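You operate a simulated robot arm through the tools that you are given. There is no shell and no other tool.

The job below is to be done with a simulated robot arm. You get a single attempt, and the scene is never put back.

Task
Dip the black pen, write a line on the cream pad, then put the pen back and shut the inkwell.
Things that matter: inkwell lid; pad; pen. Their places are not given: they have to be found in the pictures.

It is judged by the outcome, as a careful person would: the job done as asked, and still so three seconds after it is handed in. It fails if anything else is knocked over, pushed out of place, dropped, spilled or broken.

Robot
A 6-joint arm with a two-finger parallel gripper, fixed in place. Base frame: the origin is on the floor under the middle of its stand, x ahead of it, y to its left, z up; the work surface is at about z = 0.75. Units: m, rad, N and s.
With the tool pointing down near the work surface it reaches from about 0.3 to 0.74 m from the base axis. Its first joint turns from -1.152 to 1.152 rad. Payload 2.45 kg.
The TCP is the grasp point between the finger pads, 0.024 m short of the fingertips. In the tool frame z runs along the fingers and y along their closing line. Largest opening 0.068 m; finger width 0.017, thickness 0.01; the body of the gripper, 0.04 by 0.07 m, starts 0.041 m behind the TCP.
Orientation is that of the tool frame in the base frame, as a unit quaternion [x, y, z, w]. With the fingers straight down and closing along the base's y, the tool's x points along the base's -x, its y along +y and its z along -z.

Tools
- The arm moves only by the tool apply_moves. Its argument "targets" is a list of rows, each a list of 3 entries, a list of its own where there are three numbers: the turn, a rotation vector about the tool's x, y, z in units of 120 degrees (1.0 is 120 degrees), then the shift along the tool's x, y, z in units of 100 mm (1.0 is 100 mm), then the opening, from 0 (shut) to 1 (fully open). In form: [[[rx, ry, rz], [tx, ty, tz], grip], ...]. A call has 1 to 20 rows; each row is the pose to reach, as a shift and turn from the pose commanded when the call began, along the tool's axes at that moment. A call with a number of a shift or a turn outside -1 to 1 is refused whole. Rows are played at 5 a second. More than 0.05 m and 0.15 rad between two rows, or a gripper value outside its range, and nothing of the call is played. A pose out of reach is approached as far as the arm can. The call stops where the force on the tool passes 60 N (or 10 N more than at its start, if that is more) or the arm is blocked; 0.2 s more then pass. The fingers move at their own pace (about 0.108 m/s each) and stop on an object; they squeeze with about 34 N. The grip force told is the motor's: it shows also when the fingers shut on nothing. Time passes only in rows, and 0.2 s behind the last, so rows that repeat a pose let the fingers close. The reply holds the time, the measured pose of the TCP, the force on the tool along the base axes, the opening and the grip force, in the units named above and with some noise, with the torque about the TCP (base axes, N m) and any sound that the robot's microphone picked up, and new pictures: "pictures" is both (left out), scene, wrist or none.
- Cameras (640 x 400 px; columns grow to the right, rows downward): "scene" is fixed at [0.1722, 0.4285, 1.4662]; the picture's right is [-0.71, -0.71, 0.00], its down [-0.48, 0.48, -0.74] and it looks along [0.52, -0.52, -0.67] (base axes); focal length 373 px, centre (320, 200). "wrist" rides on the gripper at [0.084, 0.011, -0.075] in the tool frame; the picture's right is [-0.13, 0.99, 0.00], its down [-0.60, -0.08, -0.79] and it looks along [-0.79, -0.10, 0.61] (tool axes); focal length 251 px, centre (320, 200).
- pixel_to_xyz(camera, pixels): for up to 12 pixels [column, row] of the newest picture of that camera ("zoom" is the newest enlarged one), the place [x, y, z] in the base frame of the surface seen there, good to about 0.002 m, but the place of the scene camera against the robot may be out by one fixed shift of up to 0.018 m in any direction. It takes no simulated time.
- close_up(camera, box): a new picture of the part [left, top, right, bottom] of that camera's present view, enlarged. It takes no simulated time.
- hand_in(): hands the job in; it is judged then, once.

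Unless the task says otherwise, let go and move clear before handing in.

The tools are called after "Call:" as name(argument=value, ...) on one line, values as JSON. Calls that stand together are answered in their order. apply_moves: Moves the arm, as the interface text tells. Its arguments: {"type":"object","properties":{"targets":{"type":"array"},"pictures":{"type":"string","enum":["both","scene","wrist","none"]}},"required":["targets"]} The other tools are called the same way: pixel_to_xyz (camera, pixels) gives the place of the surface under pixels of a picture; close_up (camera, box) takes an enlarged picture of a part of a camera's view; hand_in () hands the job in.

At the start:

```text
clock: 0.0
tool_pos: [0.4325, 0.0511, 1.1638]
orientation: [0.0, 1.0, 0.0, 0.0]
wrist_force: [0.6, 0.1, 0.2]
moment: [0.0, 0.0, 0.0]
grip_width: 0.0679
finger_force: 0.0
```

scene: 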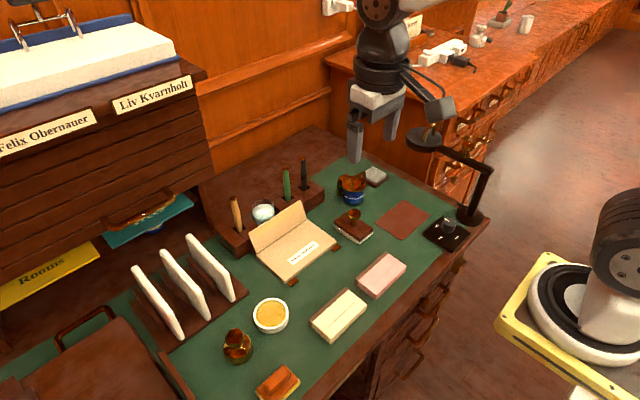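
wrist: 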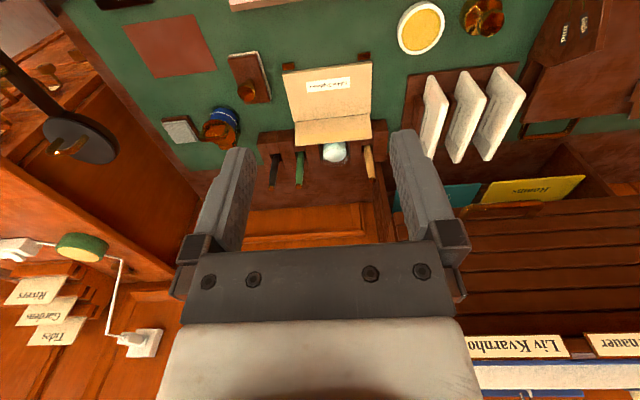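

The scene shows a pen stand with pens around (235,215), (287,185), (304,175) and an inkwell-like blue-based pot near (352,188), a cream pad near (338,315), and a pink pad near (381,275). I'll zoom in to identify them.

Call:
close_up(camera="scene", box=[210, 140, 410, 265])

Call:
close_up(camera="scene", box=[210, 240, 450, 390])

Call:
close_up(camera="wrist", box=[120, 40, 440, 240])

Call:
pixel_to_xyz(camera="scene", pixels=[[304, 160], [304, 185], [287, 172], [287, 198], [352, 182], [352, 197], [340, 315], [312, 321], [343, 341], [366, 309], [340, 291], [381, 275]])

```text
3.20 times, centred on (310, 202) of scene
```

zoom: 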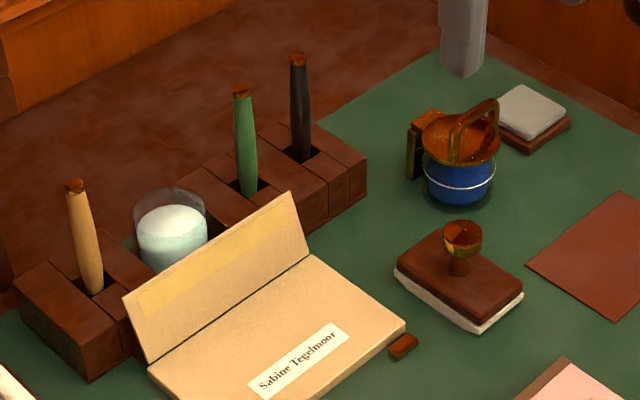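

```text
2.67 times, centred on (330, 315) of scene
```

zoom: 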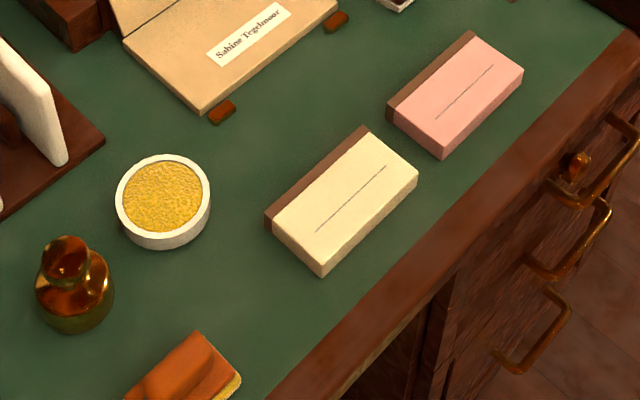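

```text
2.00 times, centred on (280, 140) of wrist
```

zoom: 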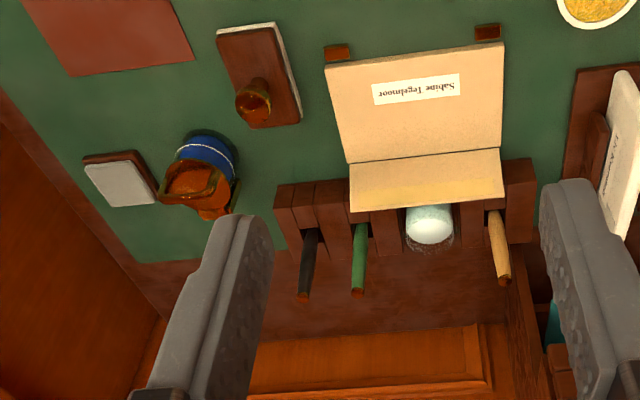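

```text
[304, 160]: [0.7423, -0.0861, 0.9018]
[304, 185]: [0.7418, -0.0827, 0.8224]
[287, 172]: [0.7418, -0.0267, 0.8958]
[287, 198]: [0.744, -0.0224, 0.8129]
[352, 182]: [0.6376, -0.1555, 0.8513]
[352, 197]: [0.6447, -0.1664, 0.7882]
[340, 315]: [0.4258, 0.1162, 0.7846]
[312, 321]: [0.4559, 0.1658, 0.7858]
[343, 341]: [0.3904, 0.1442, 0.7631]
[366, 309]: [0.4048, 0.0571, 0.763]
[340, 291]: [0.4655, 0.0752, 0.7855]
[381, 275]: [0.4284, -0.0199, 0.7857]
```

The black pen stands in the rack's right end around (304,175), and the inkwell is the blue pot with a copper lid near (352,188). I'll zoom harder on the inkwell and pen to understand the lid's hinge.

Call:
close_up(camera="scene", box=[328, 160, 392, 210])

Call:
close_up(camera="scene", box=[270, 145, 334, 215])

Call:
close_up(camera="wrist", box=[150, 90, 310, 190])

Call:
pixel_to_xyz(camera="wrist", pixels=[[272, 185], [275, 160], [300, 183], [222, 130], [225, 115], [216, 138], [205, 128], [228, 145], [235, 125], [273, 165], [150, 45], [310, 85]])

```text
8.00 times, centred on (360, 185) of scene
```

zoom: 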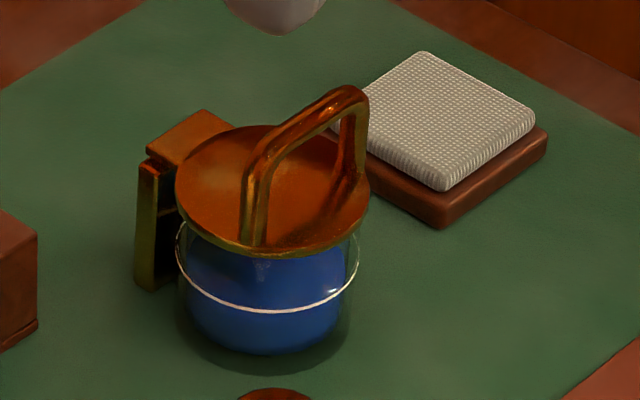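

```text
5.71 times, centred on (302, 180) of scene
```

zoom: 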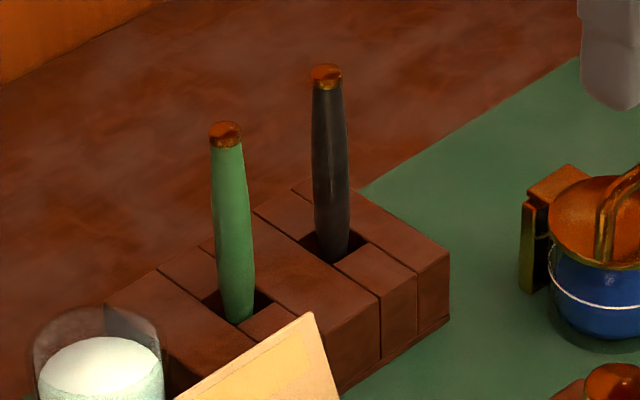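

```text
4.00 times, centred on (230, 140) of wrist
```

zoom: 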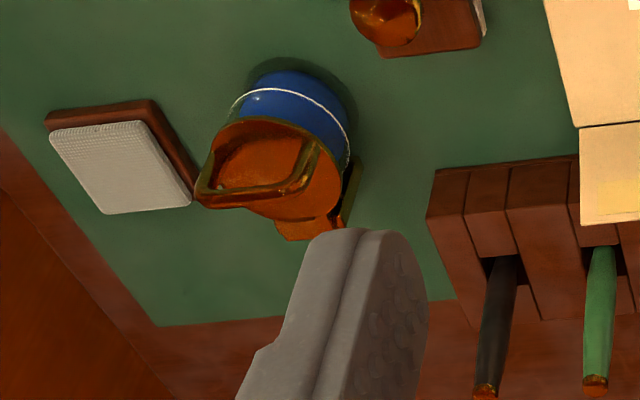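

```text
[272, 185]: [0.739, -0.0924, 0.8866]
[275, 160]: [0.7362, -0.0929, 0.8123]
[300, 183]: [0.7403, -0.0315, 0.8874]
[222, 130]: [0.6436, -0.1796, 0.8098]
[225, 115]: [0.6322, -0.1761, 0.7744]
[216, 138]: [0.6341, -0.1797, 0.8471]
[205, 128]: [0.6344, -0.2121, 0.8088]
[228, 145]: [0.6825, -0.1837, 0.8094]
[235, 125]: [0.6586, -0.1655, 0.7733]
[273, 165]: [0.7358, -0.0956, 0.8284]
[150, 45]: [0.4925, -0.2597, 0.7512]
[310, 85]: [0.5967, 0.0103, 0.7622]
```

The wrist and scene estimates differ by a cm or so, so I'll use the wrist camera as the trusted one. I'll check the obstacles (lamp head at (425,138), lamp base (470,215)) and matched points to measure the scene camera shift.

Call:
pixel_to_xyz(camera="scene", pixels=[[425, 138], [410, 140], [440, 140], [470, 215], [490, 170], [304, 153], [365, 172], [442, 225], [350, 172], [302, 195], [405, 205], [430, 215]])

Call:
pixel_to_xyz(camera="wrist", pixels=[[75, 135], [110, 150], [50, 120], [20, 80], [126, 22], [218, 70], [203, 14], [138, 77], [245, 90], [370, 62], [284, 63], [180, 128]])

```text
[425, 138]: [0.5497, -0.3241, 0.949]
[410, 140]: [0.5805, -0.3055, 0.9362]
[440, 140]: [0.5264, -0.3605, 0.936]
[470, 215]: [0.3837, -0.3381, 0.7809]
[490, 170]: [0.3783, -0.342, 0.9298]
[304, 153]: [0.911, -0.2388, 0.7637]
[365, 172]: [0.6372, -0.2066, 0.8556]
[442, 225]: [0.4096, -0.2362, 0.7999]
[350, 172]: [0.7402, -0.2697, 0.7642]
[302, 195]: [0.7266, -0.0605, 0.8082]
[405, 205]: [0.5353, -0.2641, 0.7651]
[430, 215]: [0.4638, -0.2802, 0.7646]
```

```text
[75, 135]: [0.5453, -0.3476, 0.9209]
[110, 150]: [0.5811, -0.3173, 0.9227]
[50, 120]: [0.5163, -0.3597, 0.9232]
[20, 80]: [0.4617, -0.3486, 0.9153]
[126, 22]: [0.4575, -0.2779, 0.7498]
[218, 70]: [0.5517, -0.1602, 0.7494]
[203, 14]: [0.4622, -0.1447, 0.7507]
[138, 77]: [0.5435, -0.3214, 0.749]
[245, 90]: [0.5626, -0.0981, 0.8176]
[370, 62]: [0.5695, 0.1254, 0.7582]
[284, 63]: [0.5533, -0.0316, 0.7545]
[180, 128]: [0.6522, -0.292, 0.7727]
```

The wrist camera puts the desk at z≈0.750, while the scene camera reads about 0.015 too high. I'll move the gripper nearer to the inkwell at about (0.64,-0.18) to see the lid clearly.

Call:
apply_moves(targets=[[[0, 0, 0], [-0.13, -0.2, 0.18], 1], [[0, 0, 0], [-0.26, -0.4, 0.36], 1], [[0, 0, 0], [-0.39, -0.6, 0.54], 1], [[0, 0, 0], [-0.52, -0.8, 0.72], 1], [[0, 0, 0], [-0.64, -1.0, 0.92], 1]], pictures="none")

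Call:
apply_moves(targets=[[[0, 0, 0], [-0.13, -0.2, 0.18], 1], [[0, 0, 0], [-0.26, -0.4, 0.36], 1], [[0, 0, 0], [-0.39, -0.6, 0.54], 1], [[0, 0, 0], [-0.52, -0.8, 0.72], 1], [[0, 0, 0], [-0.64, -1.0, 0.92], 1]], pictures="both")

```text
clock: 1.2
tool_pos: [0.4977, -0.0485, 1.0713]
orientation: [0.0, 1.0, 0.0, -0.001]
wrist_force: [-0.2, -0.3, -0.1]
moment: [0.02, 0.03, 0.03]
grip_width: 0.068
finger_force: 0.1
```

```text
clock: 2.4
tool_pos: [0.5609, -0.1498, 0.9787]
orientation: [-0.001, 1.0, 0.0, 0.0]
wrist_force: [0.8, 0.4, -0.4]
moment: [-0.01, -0.01, 0.02]
grip_width: 0.068
finger_force: 0.0
```

scene: 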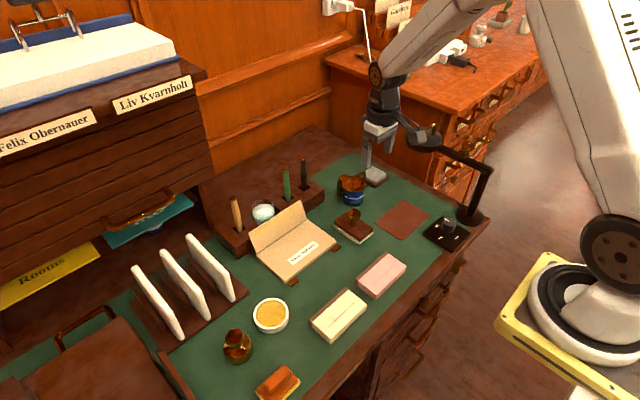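
wrist: 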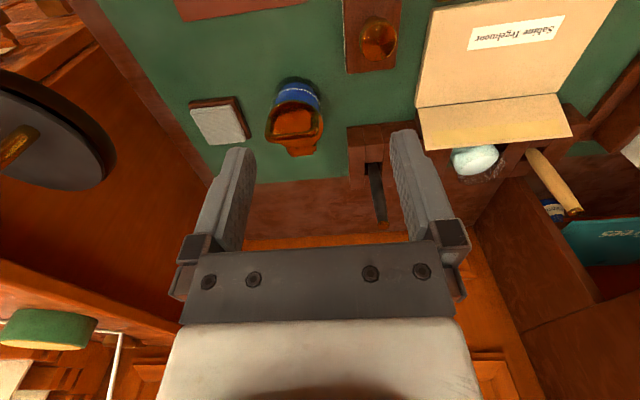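

The inkwell is at about (295,115) in the wrist view. I'll enlarge it and measure the hinge, bail and rim points.

Call:
close_up(camera="wrist", box=[235, 60, 395, 160])

Call:
close_up(camera="scene", box=[328, 160, 392, 210])

```text
4.00 times, centred on (315, 110) of wrist
```

zoom: 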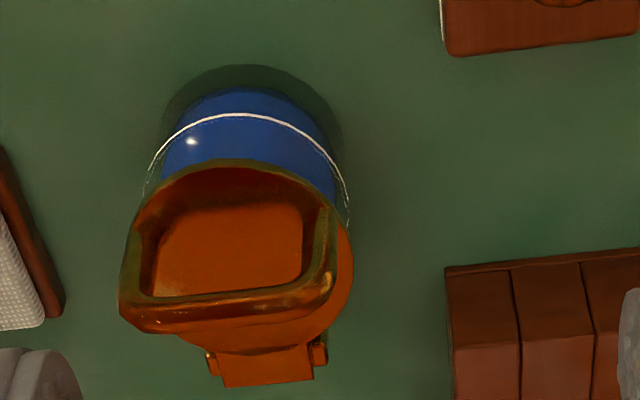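

```text
8.00 times, centred on (360, 185) of scene
```

zoom: 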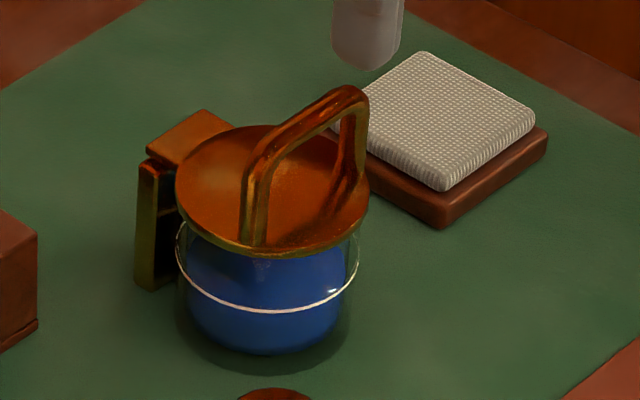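

Call:
close_up(camera="wrist", box=[255, 70, 335, 160])

```text
4.44 times, centred on (295, 115) of wrist
```

zoom: 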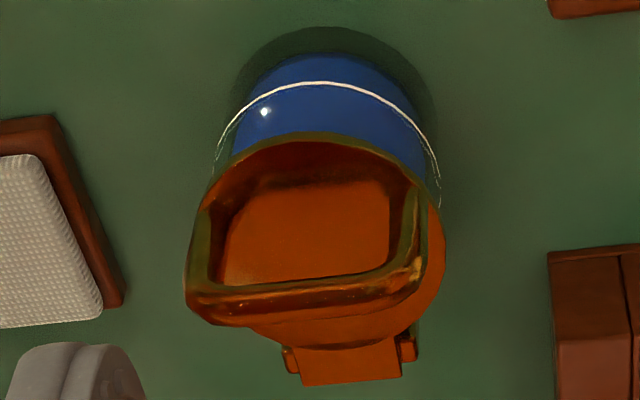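

Call:
pixel_to_xyz(camera="zoom", pixels=[[205, 300], [410, 278], [310, 292], [320, 220], [320, 138], [440, 250], [350, 365], [290, 362], [408, 348], [205, 215], [410, 195], [320, 100]])

Call:
pixel_to_xyz(camera="wrist", pixels=[[380, 218], [376, 190], [372, 165], [385, 220]])

```text
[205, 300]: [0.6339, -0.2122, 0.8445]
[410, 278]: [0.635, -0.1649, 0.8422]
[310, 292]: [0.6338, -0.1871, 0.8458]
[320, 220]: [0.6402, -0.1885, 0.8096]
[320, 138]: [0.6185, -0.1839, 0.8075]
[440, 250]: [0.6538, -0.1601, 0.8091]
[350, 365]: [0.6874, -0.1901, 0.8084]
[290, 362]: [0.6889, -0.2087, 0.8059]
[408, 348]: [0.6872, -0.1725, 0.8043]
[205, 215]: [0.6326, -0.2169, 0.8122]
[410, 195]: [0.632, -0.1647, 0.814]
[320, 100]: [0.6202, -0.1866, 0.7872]
```

```text
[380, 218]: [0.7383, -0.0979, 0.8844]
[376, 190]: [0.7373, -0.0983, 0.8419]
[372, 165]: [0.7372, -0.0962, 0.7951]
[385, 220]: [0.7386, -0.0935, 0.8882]
```

The lid is a flat disc at z≈0.809 hinged on its +x side at about (0.689, -0.19, 0.805), and its bail bar runs along y at (0.635, -0.19, 0.843). I'll spin the tool 90° so the fingers close across the bar, with the camera on the +y side away from the lamp.

Call:
apply_moves(targets=[[[0, 0, 0.0682], [0, 0, 0], 1], [[0, 0, 0.1364], [0, 0, 0], 1], [[0, 0, 0.2045], [0, 0, 0], 1], [[0, 0, 0.2727], [0, 0, 0], 1], [[0, 0, 0.3409], [0, 0, 0], 1], [[0, 0, 0.4091], [0, 0, 0], 1], [[0, 0, 0.4773], [0, 0, 0], 1], [[0, 0, 0.5455], [0, 0, 0], 1], [[0, 0, 0.6136], [0, 0, 0], 1], [[0, 0, 0.6818], [0, 0, 0], 1], [[0, 0, 0.75], [0, 0, 0], 1]], pictures="both")

```text
clock: 4.8
tool_pos: [0.5608, -0.1505, 0.9813]
orientation: [0.708, 0.707, 0.0, 0.0]
wrist_force: [0.5, -0.1, 0.2]
moment: [-0.03, -0.02, 0.03]
grip_width: 0.068
finger_force: 0.0
```

scene: 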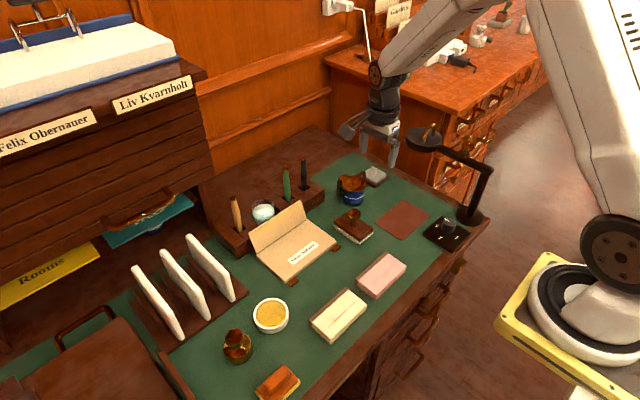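
wrist: 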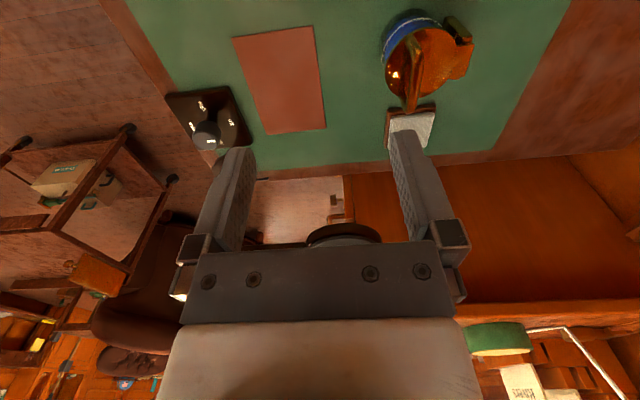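

The spin worked and the inkwell is now at about (425,60) in the wrist view. I'll enlarge it and measure the bar and hinge from this side.

Call:
close_up(camera="wrist", box=[365, 0, 485, 120])

```text
3.33 times, centred on (425, 60) of wrist
```

zoom: 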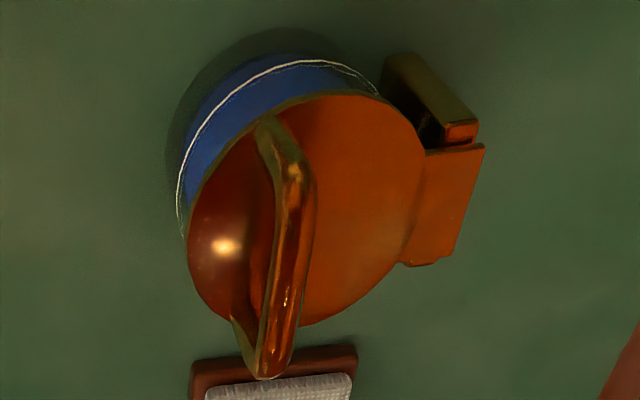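

Call:
pixel_to_xyz(camera="zoom", pixels=[[292, 180], [285, 270], [272, 365], [300, 230], [275, 230], [312, 200], [360, 200], [465, 200], [480, 150], [455, 128], [440, 85], [235, 310]])

Call:
pixel_to_xyz(camera="wrist", pixels=[[385, 50], [440, 95], [398, 30], [415, 110]])

```text
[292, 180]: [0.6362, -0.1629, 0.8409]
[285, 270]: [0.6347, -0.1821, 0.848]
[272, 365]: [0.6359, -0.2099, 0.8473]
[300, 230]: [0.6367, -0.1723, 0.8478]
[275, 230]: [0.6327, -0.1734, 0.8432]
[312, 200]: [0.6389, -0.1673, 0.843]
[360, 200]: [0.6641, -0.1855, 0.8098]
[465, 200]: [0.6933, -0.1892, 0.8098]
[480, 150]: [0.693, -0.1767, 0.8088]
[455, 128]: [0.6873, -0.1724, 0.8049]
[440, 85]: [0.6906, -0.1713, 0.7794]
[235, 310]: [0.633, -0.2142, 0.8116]
```

```text
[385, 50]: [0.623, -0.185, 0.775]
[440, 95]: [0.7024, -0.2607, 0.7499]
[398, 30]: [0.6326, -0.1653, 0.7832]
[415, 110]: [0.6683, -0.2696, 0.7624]
```

From this side the bar reads about (0.6355, -0.188, 0.8445), 7 mm thick, and the hinge pin about (0.687, 0.803). I'll go to a pre-grasp 6 cm back along a 42° forward tilt, with the fingers partly open.

Call:
apply_moves(targets=[[[-0.0583, 0, 0], [-0.067, 0.058, 0.152], 0.6], [[-0.1167, 0, 0], [-0.133, 0.116, 0.303], 0.3], [[-0.175, 0, 0], [-0.2, 0.174, 0.455], 0.3], [[-0.2333, 0, 0], [-0.267, 0.231, 0.607], 0.3], [[-0.2917, 0, 0], [-0.333, 0.289, 0.758], 0.3], [[-0.35, 0, 0], [-0.4, 0.347, 0.91], 0.3], [[-0.35, 0, 0], [-0.4, 0.347, 0.91], 0.3]], pictures="both")

```text
clock: 6.4
tool_pos: [0.595, -0.1886, 0.8876]
orientation: [0.656, 0.664, 0.253, 0.253]
wrist_force: [1.0, 0.6, 0.4]
moment: [0.02, 0.03, 0.04]
grip_width: 0.0203
finger_force: 0.1
out of reach, approached as far as the arm can: row 4, 5
```

scene: 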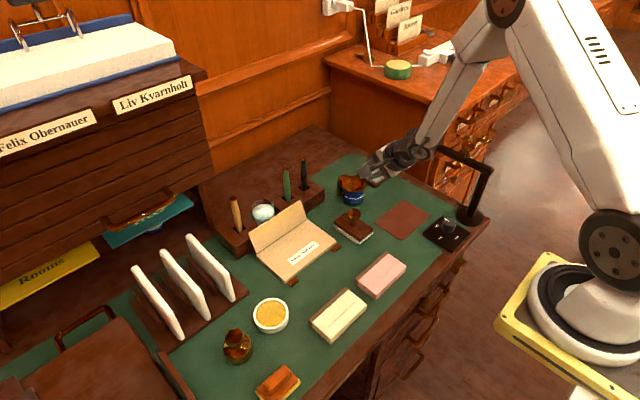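
wrist: 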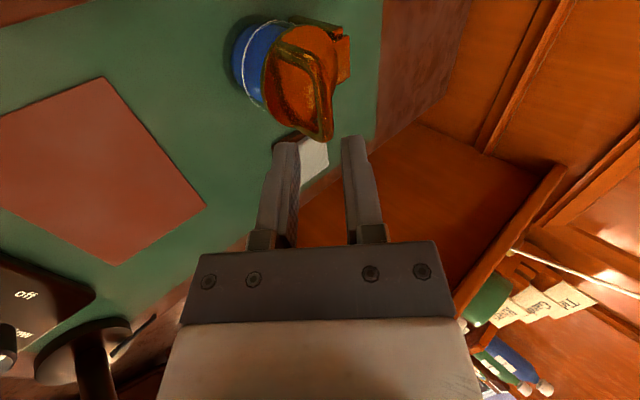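

Tilt and position were reached (force ~0), though two middle rows were reported out of reach. I'll zoom in to check clearance to the lamp near (440,150) and where the fingers sit relative to the bar.

Call:
close_up(camera="scene", box=[330, 90, 500, 230])

Call:
close_up(camera="wrist", box=[220, 0, 400, 160])

Call:
pixel_to_xyz(camera="wrist", pixels=[[85, 345], [120, 330], [50, 365], [300, 60], [305, 90], [318, 118], [325, 135]])

```text
2.86 times, centred on (415, 160) of scene
```

zoom: 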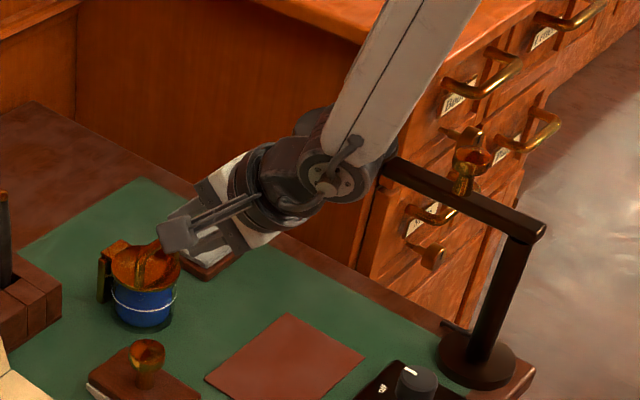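

```text
2.50 times, centred on (310, 80) of wrist
```

zoom: 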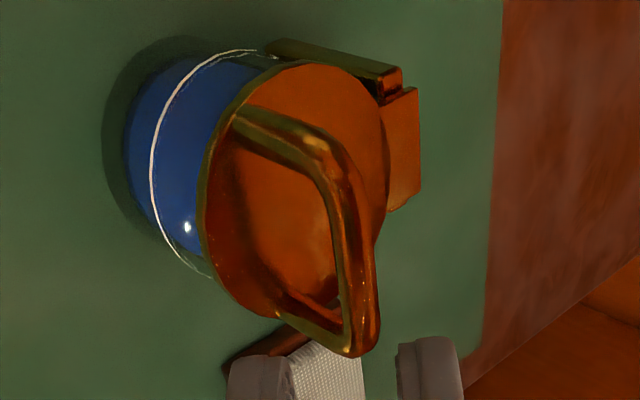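

```text
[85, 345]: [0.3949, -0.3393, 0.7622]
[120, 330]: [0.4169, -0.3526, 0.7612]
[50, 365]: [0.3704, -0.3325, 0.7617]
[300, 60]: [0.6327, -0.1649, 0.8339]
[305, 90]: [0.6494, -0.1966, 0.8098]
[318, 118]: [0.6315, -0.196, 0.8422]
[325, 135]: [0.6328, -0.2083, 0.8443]
```

The wrist looks clear of the lamp and the bar lines up midway between the fingers in the zoom (bar (350,340), fingers (270,380)/(430,380)). I'll advance about 4.8 cm along the finger direction so the bar sits between the fingers.

Call:
apply_moves(targets=[[[0, 0, 0], [0, 0.0, 0.12], 0.3], [[0, 0, 0], [0, 0.0, 0.24], 0.3], [[0, 0, 0], [0, 0.01, 0.36], 0.3], [[0, 0, 0], [0, 0.01, 0.48], 0.3]], pictures="both")

```text
clock: 7.4
tool_pos: [0.6286, -0.19, 0.8555]
orientation: [0.66, 0.66, 0.253, 0.253]
wrist_force: [-0.3, -1.0, -0.2]
moment: [0.01, -0.06, 0.0]
grip_width: 0.0203
finger_force: 0.0
```

scene: 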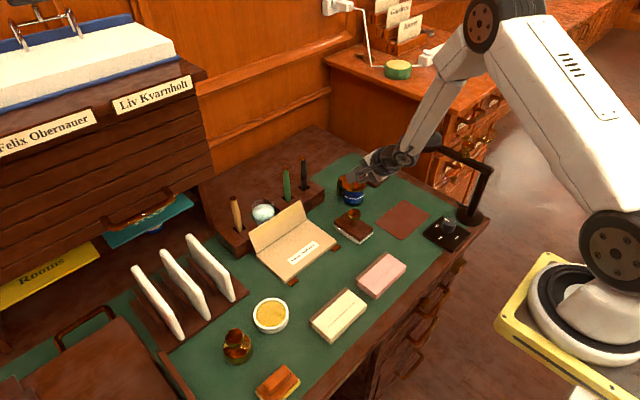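
wrist: 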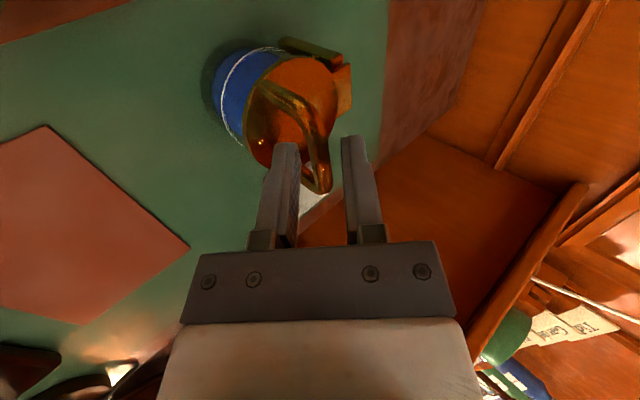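

Call:
close_up(camera="wrist", box=[230, 40, 400, 220])

Call:
pixel_to_xyz(camera="wrist", pixels=[[312, 130], [318, 160], [325, 180], [285, 150], [350, 145], [300, 105]])

Call:
close_up(camera="scene", box=[320, 130, 420, 220])

```text
2.22 times, centred on (315, 130) of wrist
```

zoom: 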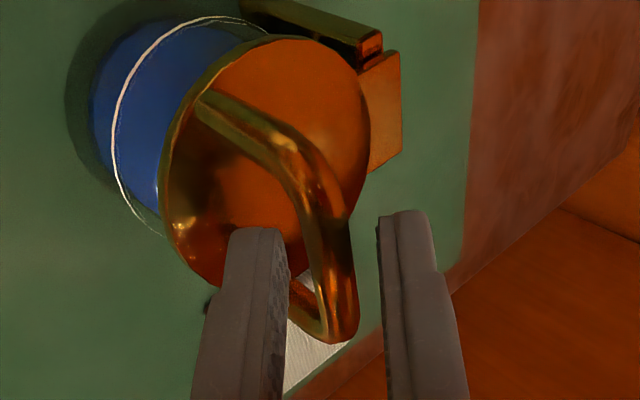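

```text
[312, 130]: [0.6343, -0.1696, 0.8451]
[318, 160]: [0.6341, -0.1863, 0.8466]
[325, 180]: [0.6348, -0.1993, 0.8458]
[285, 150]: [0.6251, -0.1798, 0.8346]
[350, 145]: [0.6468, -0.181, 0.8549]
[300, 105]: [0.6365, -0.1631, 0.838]
```

```text
4.44 times, centred on (370, 175) of scene
```

zoom: 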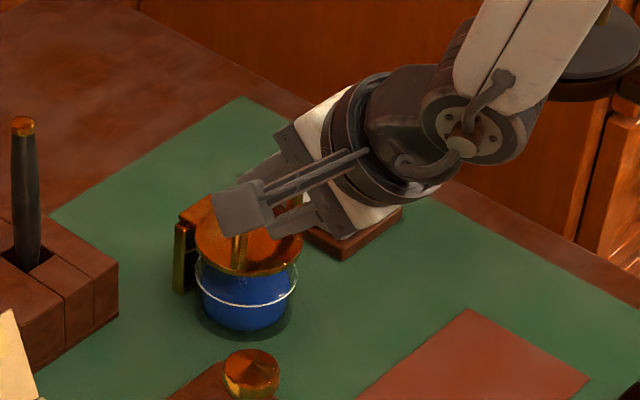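

The bar sits between the fingers with ~1 cm finger overlap past it and no contact force. I'll narrow the fingers loosely (still not clamping) and lift the bar along its hinge arc about 20° to see how the lid reacts.

Call:
apply_moves(targets=[[[0, 0, 0], [0, 0, 0], 0.2], [[0, 0, 0], [0, 0.035, -0.003], 0.2], [[0, 0, 0], [0, 0.072, -0.006], 0.2], [[0, 0, 0], [0, 0.13, -0.008], 0.2], [[0, 0, 0], [0, 0.188, -0.003], 0.2], [[0, 0, 0], [0, 0.245, 0.004], 0.2]], pictures="both")

```text
clock: 8.8
tool_pos: [0.6468, -0.188, 0.8708]
orientation: [0.66, 0.661, 0.253, 0.253]
wrist_force: [-1.9, -0.1, 0.0]
moment: [0.02, 0.03, 0.02]
grip_width: 0.0141
finger_force: 0.5
```

scene: 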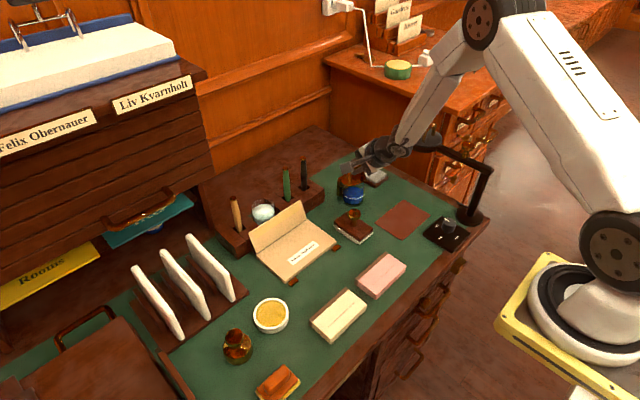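
wrist: 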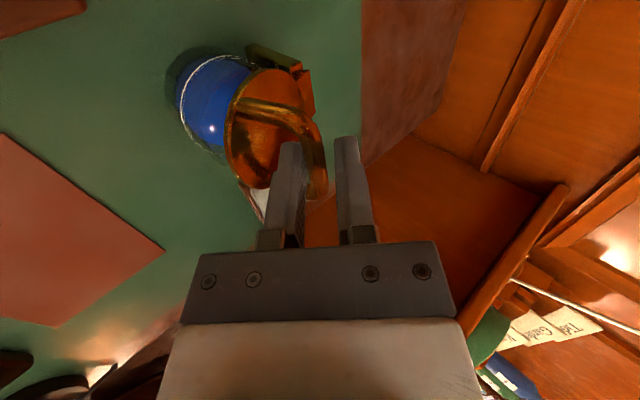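

The lid is lifting with the bar, and the force is only about 2 N. I'll continue along the arc to about 50°.

Call:
apply_moves(targets=[[[0, 0, 0], [0, 0.055, 0.015], 0.2], [[0, 0, 0], [0, 0.11, 0.031], 0.2], [[0, 0, 0], [0, 0.163, 0.055], 0.2], [[0, 0, 0], [0, 0.214, 0.081], 0.2], [[0, 0, 0], [0, 0.262, 0.114], 0.2], [[0, 0, 0], [0, 0.307, 0.148], 0.2]], pictures="both")

```text
clock: 10.2
tool_pos: [0.6792, -0.1897, 0.8811]
orientation: [0.66, 0.661, 0.254, 0.253]
wrist_force: [0.3, 0.2, 0.0]
moment: [0.01, 0.0, 0.02]
grip_width: 0.0139
finger_force: 0.1
```

scene: 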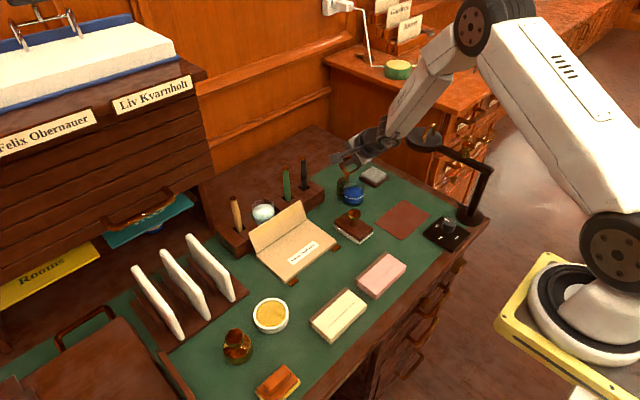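
wrist: 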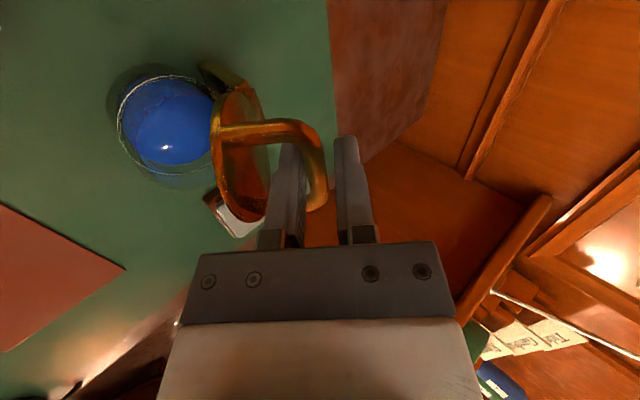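

The lid is about half open and the ink is visible; contact force is negligible. I'll continue the arc to about 80°.

Call:
apply_moves(targets=[[[0, 0, 0], [0, 0.042, 0.04], 0.2], [[0, 0, 0], [0, 0.08, 0.083], 0.2], [[0, 0, 0], [0, 0.114, 0.13], 0.2], [[0, 0, 0], [0, 0.144, 0.179], 0.2], [[0, 0, 0], [0, 0.17, 0.23], 0.2], [[0, 0, 0], [0, 0.192, 0.283], 0.2]], pictures="both")

```text
clock: 11.6
tool_pos: [0.7125, -0.1867, 0.8723]
orientation: [0.66, 0.661, 0.253, 0.253]
wrist_force: [-0.3, 0.5, -0.3]
moment: [-0.04, 0.03, 0.01]
grip_width: 0.0141
finger_force: 0.2
```

scene: 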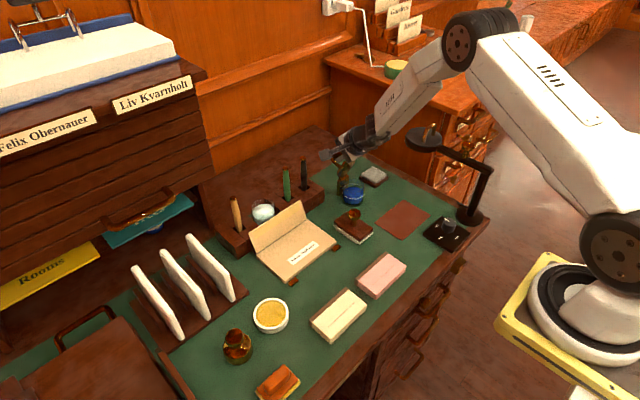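
wrist: 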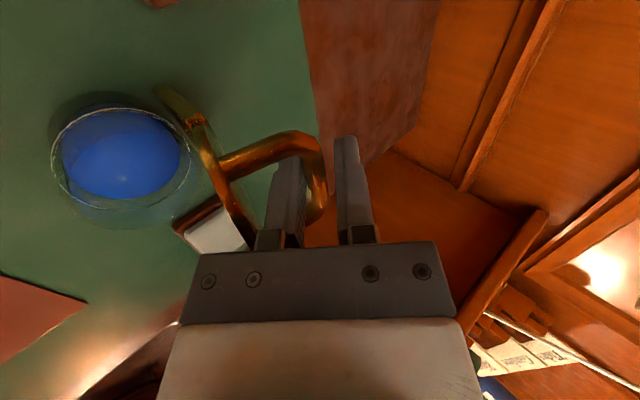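

The lid stands near vertical, the ink pool is fully open at (120,155). I'll look closely before going past vertical.

Call:
close_up(camera="wrist", box=[140, 70, 380, 250])

Call:
close_up(camera="scene", box=[310, 120, 400, 220])

Call:
pixel_to_xyz(camera="wrist", pixels=[[240, 155], [290, 140], [318, 175], [315, 205], [225, 210], [195, 120], [205, 150], [120, 155], [170, 95]])

```text
2.22 times, centred on (260, 160) of wrist
```

zoom: 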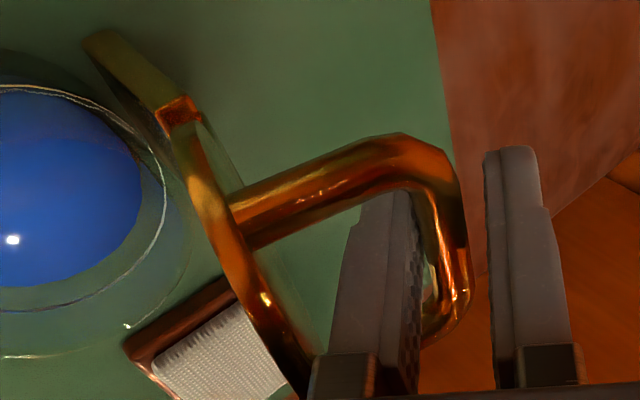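

```text
4.00 times, centred on (355, 170) of scene
```

zoom: 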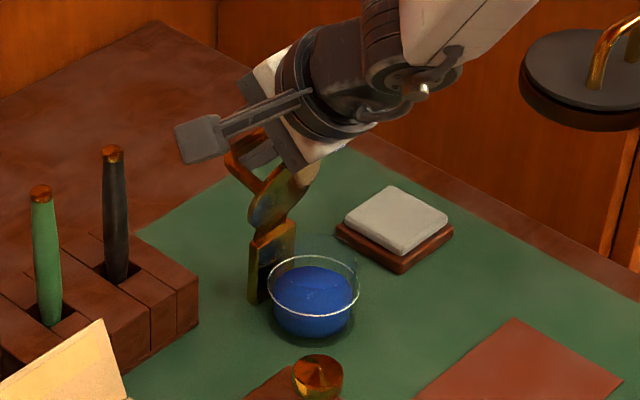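

```text
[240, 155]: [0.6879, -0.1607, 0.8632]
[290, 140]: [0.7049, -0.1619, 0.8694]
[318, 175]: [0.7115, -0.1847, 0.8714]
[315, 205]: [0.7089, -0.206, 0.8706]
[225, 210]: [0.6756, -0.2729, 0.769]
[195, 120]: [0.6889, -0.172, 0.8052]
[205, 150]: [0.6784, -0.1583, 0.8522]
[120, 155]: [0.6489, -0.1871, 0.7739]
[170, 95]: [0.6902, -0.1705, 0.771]
```

The bar is at about (0.712, -0.185, 0.867), so the lid is near 73° and almost over centre. I'll push gently 1 cm further in +x.

Call:
apply_moves(targets=[[[0, 0, 0], [0, 0.02, 0.02], 0.2], [[0, 0, 0], [0, 0.04, 0.05], 0.2], [[0, 0, 0], [0, 0.06, 0.08], 0.2], [[0, 0, 0], [0, 0.06, 0.08], 0.2]], pictures="both")

Call:
close_up(camera="wrist", box=[120, 70, 380, 250])

```text
clock: 12.6
tool_pos: [0.7229, -0.1889, 0.8705]
orientation: [0.66, 0.66, 0.253, 0.254]
wrist_force: [-28.3, 6.2, 25.9]
moment: [-0.06, 2.66, -0.11]
grip_width: 0.0167
finger_force: 2.2
```

scene: 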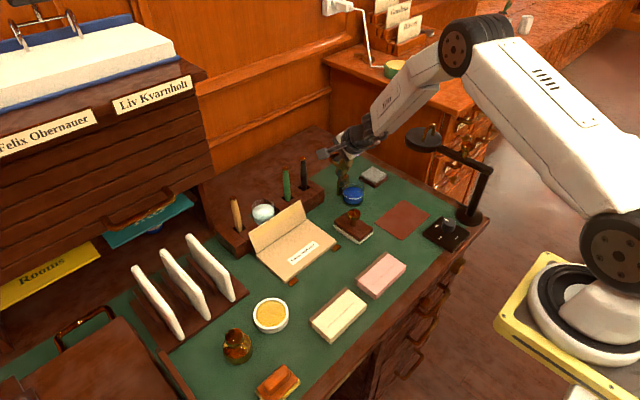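
wrist: 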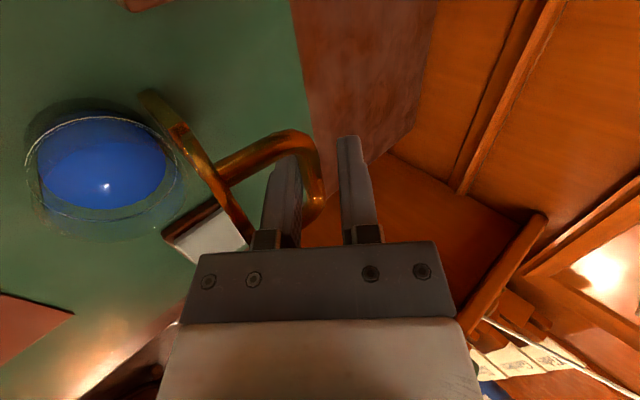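

```text
2.22 times, centred on (250, 160) of wrist
```

zoom: 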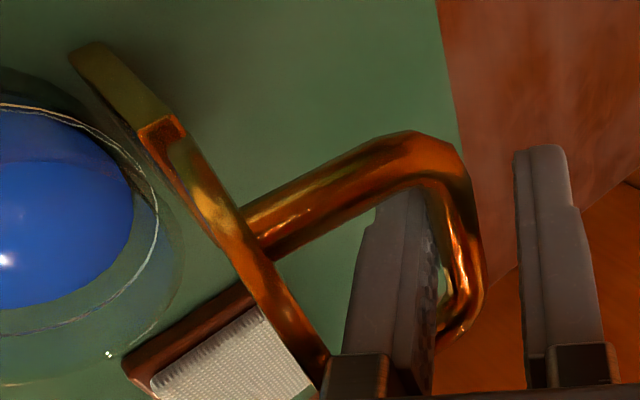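

The force jumped to ~38 N along the finger axis: the lid's top edge is pressing on the gripper's palm. I'll back off along the finger direction right away.

Call:
apply_moves(targets=[[[0, 0, 0], [0, 0, -0.05], 0.2], [[0, 0, 0], [0, 0, -0.1], 0.2], [[0, 0, 0], [0, 0, -0.1], 0.2]], pictures="both")

Call:
close_up(camera="wrist", box=[120, 70, 380, 250])

Call:
close_up(camera="scene", box=[310, 120, 400, 220])

```text
clock: 13.4
tool_pos: [0.7156, -0.1883, 0.8771]
orientation: [0.661, 0.659, 0.253, 0.253]
wrist_force: [-2.5, 0.0, -5.9]
moment: [0.02, 0.05, 0.0]
grip_width: 0.0184
finger_force: 2.5
```

scene: 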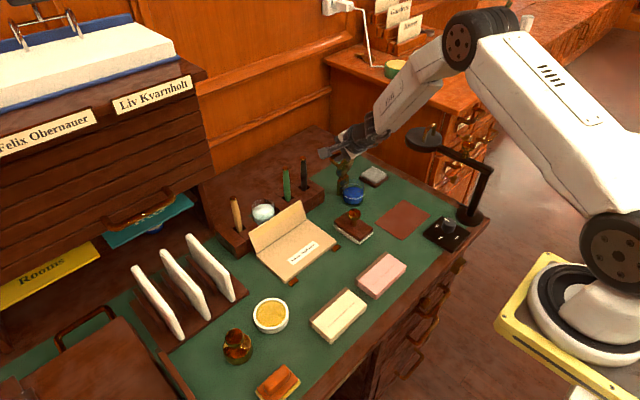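
wrist: 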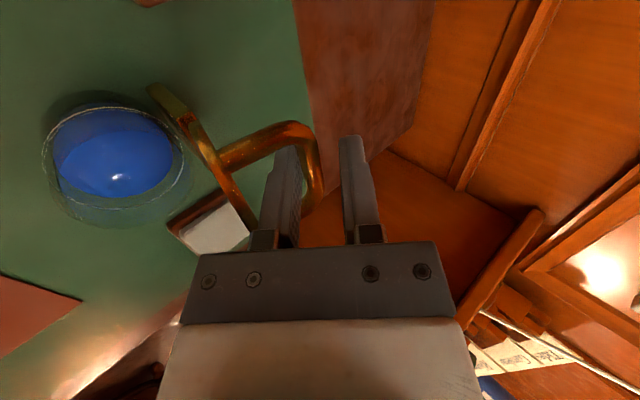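

```text
2.22 times, centred on (250, 160) of wrist
```

zoom: 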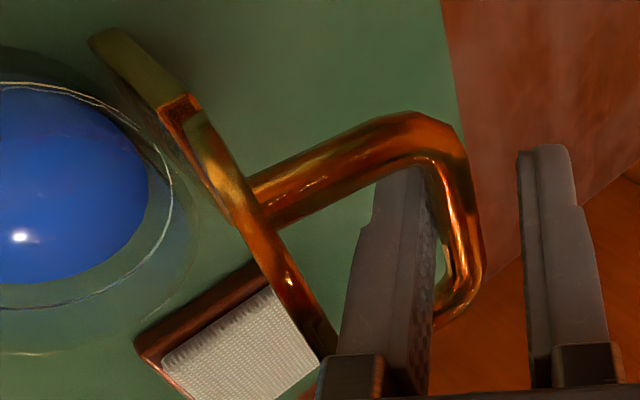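

```text
4.00 times, centred on (355, 170) of scene
```

zoom: 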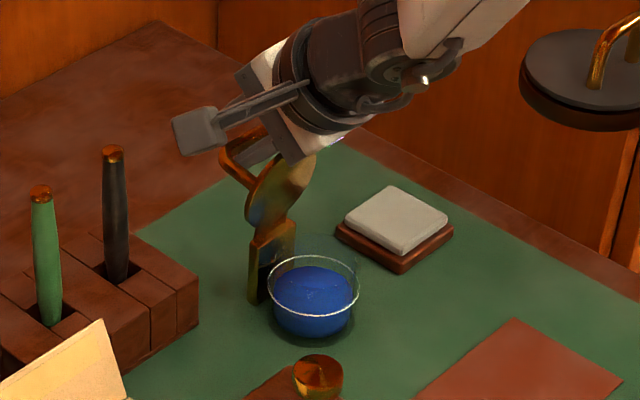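

Force is now only ~6 N from the bar on the front finger; the finger is wedged between the lid edge and the bar because the tool tilt stayed fixed. I'll ease back 3.5 mm across the fingers to release the wedge and see whether the lid holds.

Call:
apply_moves(targets=[[[0, 0, 0], [0, -0.02, 0], 0.2], [[0, 0, 0], [0, -0.035, 0], 0.2], [[0, 0, 0], [0, -0.035, 0], 0.2]], pictures="both")

Call:
close_up(camera="wrist", box=[120, 70, 380, 250])

Call:
pixel_to_xyz(camera="wrist", pixels=[[316, 175], [316, 200], [225, 155], [205, 135], [300, 135], [240, 215]])

```text
clock: 14.2
tool_pos: [0.7153, -0.1879, 0.8755]
orientation: [0.659, 0.66, 0.254, 0.254]
wrist_force: [-3.6, 0.5, 0.7]
moment: [0.02, 0.24, -0.03]
grip_width: 0.0148
finger_force: 0.0
```

scene: 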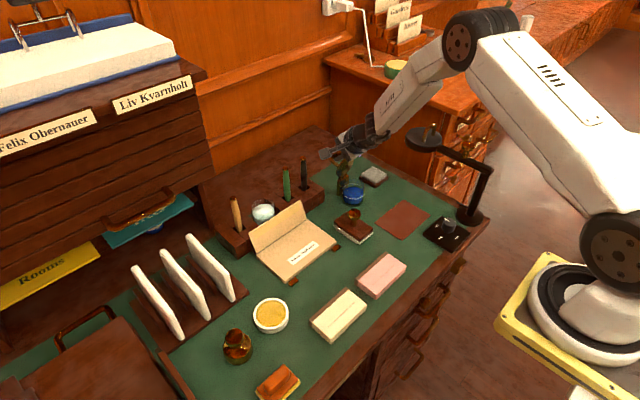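
wrist: 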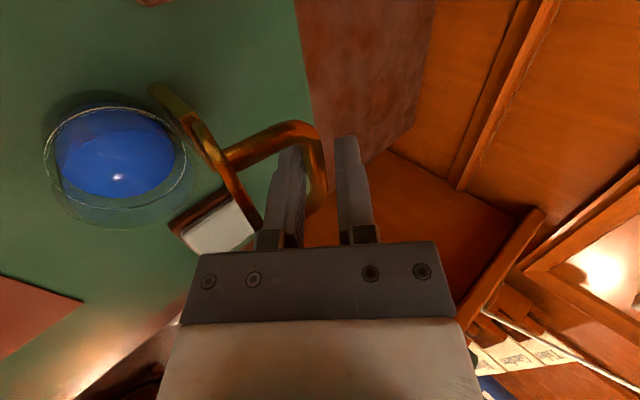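

```text
2.22 times, centred on (250, 160) of wrist
```

zoom: 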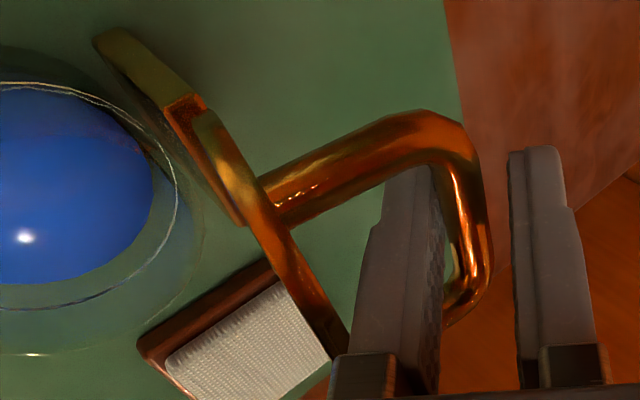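

```text
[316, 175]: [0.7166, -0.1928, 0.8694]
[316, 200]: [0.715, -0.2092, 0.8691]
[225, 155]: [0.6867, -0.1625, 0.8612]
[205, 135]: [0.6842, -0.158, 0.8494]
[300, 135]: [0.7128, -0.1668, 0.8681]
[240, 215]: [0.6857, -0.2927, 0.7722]
```

The wedge is released (force ~3.6 N) and the lid rests at about 76°. Now I'll rotate the tool together with the lid about the hinge axis by 9°, in small steps, watching the force.

Call:
apply_moves(targets=[[[0.0125, 0, 0], [0, 0.009, 0.018], 0.2], [[0.025, 0, 0], [0, 0.017, 0.036], 0.2], [[0.0375, 0, 0], [0, 0.026, 0.055], 0.2], [[0.05, 0, 0], [0, 0.034, 0.074], 0.2], [[0.0625, 0, 0], [0, 0.041, 0.093], 0.2], [[0.075, 0, 0], [0, 0.048, 0.112], 0.2]], pictures="wrist")

Call:
close_up(camera="wrist", box=[100, 70, 380, 250])

```text
clock: 15.6
tool_pos: [0.7248, -0.1887, 0.8715]
orientation: [0.678, 0.678, 0.201, 0.201]
wrist_force: [-0.6, -0.7, 0.0]
moment: [0.0, 0.0, 0.0]
grip_width: 0.0141
finger_force: 0.8
```

wrist: 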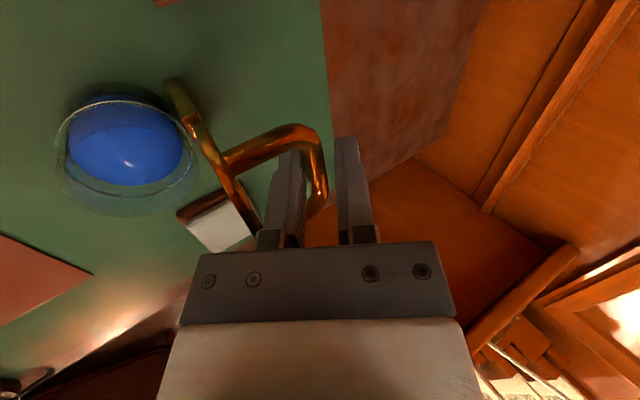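

```text
2.22 times, centred on (240, 160) of wrist
```

zoom: 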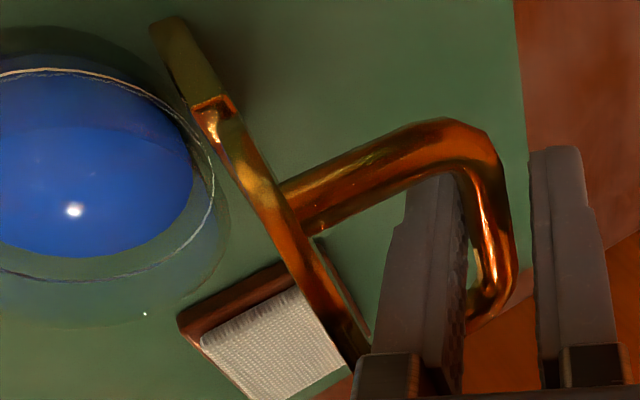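

That worked: force is near zero and the lid follows. I'll continue the rotation about the hinge by another 15°.

Call:
apply_moves(targets=[[[0.0125, 0, 0], [0, 0.009, 0.018], 0.2], [[0.025, 0, 0], [0, 0.018, 0.037], 0.2], [[0.0375, 0, 0], [0, 0.026, 0.055], 0.2], [[0.05, 0, 0], [0, 0.033, 0.074], 0.2], [[0.0625, 0, 0], [0, 0.041, 0.093], 0.2], [[0.075, 0, 0], [0, 0.048, 0.112], 0.2], [[0.0875, 0, 0], [0, 0.054, 0.131], 0.2], [[0.1, 0, 0], [0, 0.06, 0.151], 0.2], [[0.1125, 0, 0], [0, 0.065, 0.17], 0.2], [[0.125, 0, 0], [0, 0.069, 0.19], 0.2]], pictures="both")

Call:
close_up(camera="wrist", box=[100, 70, 380, 250])

Call:
close_up(camera="scene", box=[290, 120, 400, 220])

```text
clock: 17.8
tool_pos: [0.7408, -0.1881, 0.859]
orientation: [0.699, 0.698, 0.11, 0.11]
wrist_force: [-2.3, -3.0, 0.9]
moment: [0.01, 0.14, 0.06]
grip_width: 0.0145
finger_force: 0.8
```

scene: 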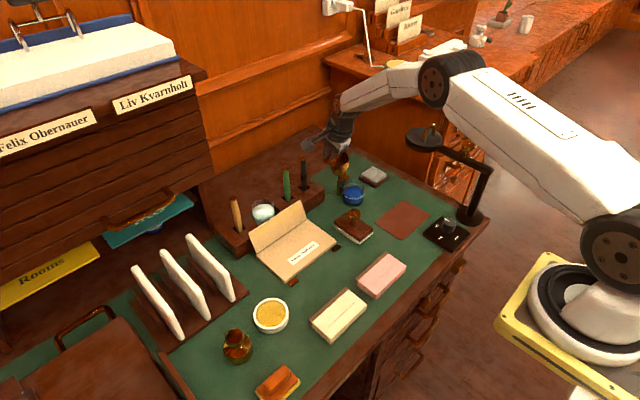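
wrist: 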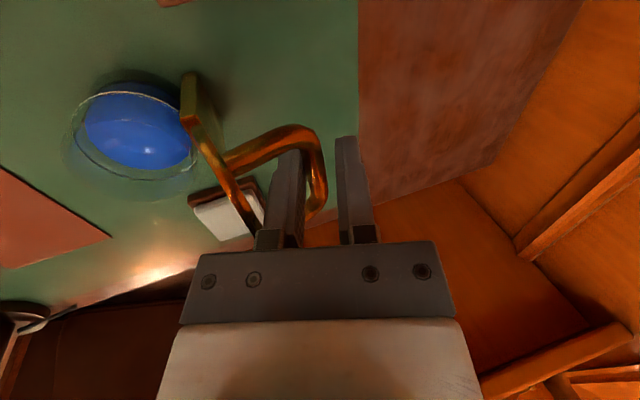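

```text
2.22 times, centred on (240, 160) of wrist
```

zoom: 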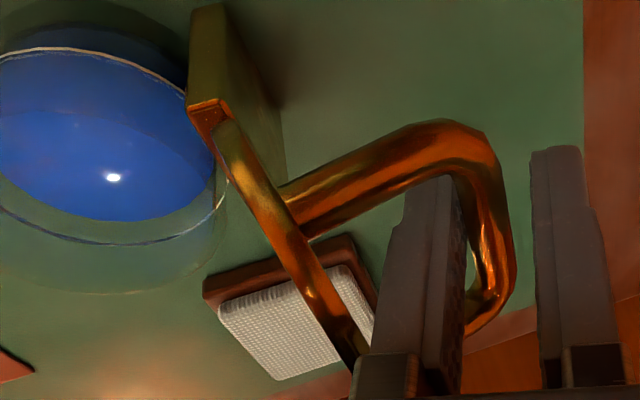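

```text
4.00 times, centred on (345, 170) of scene
```

zoom: 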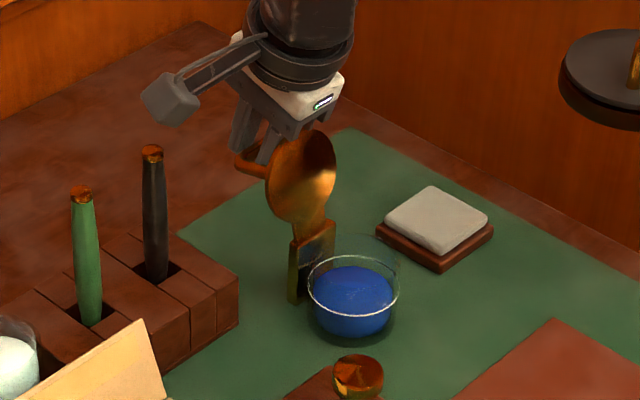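

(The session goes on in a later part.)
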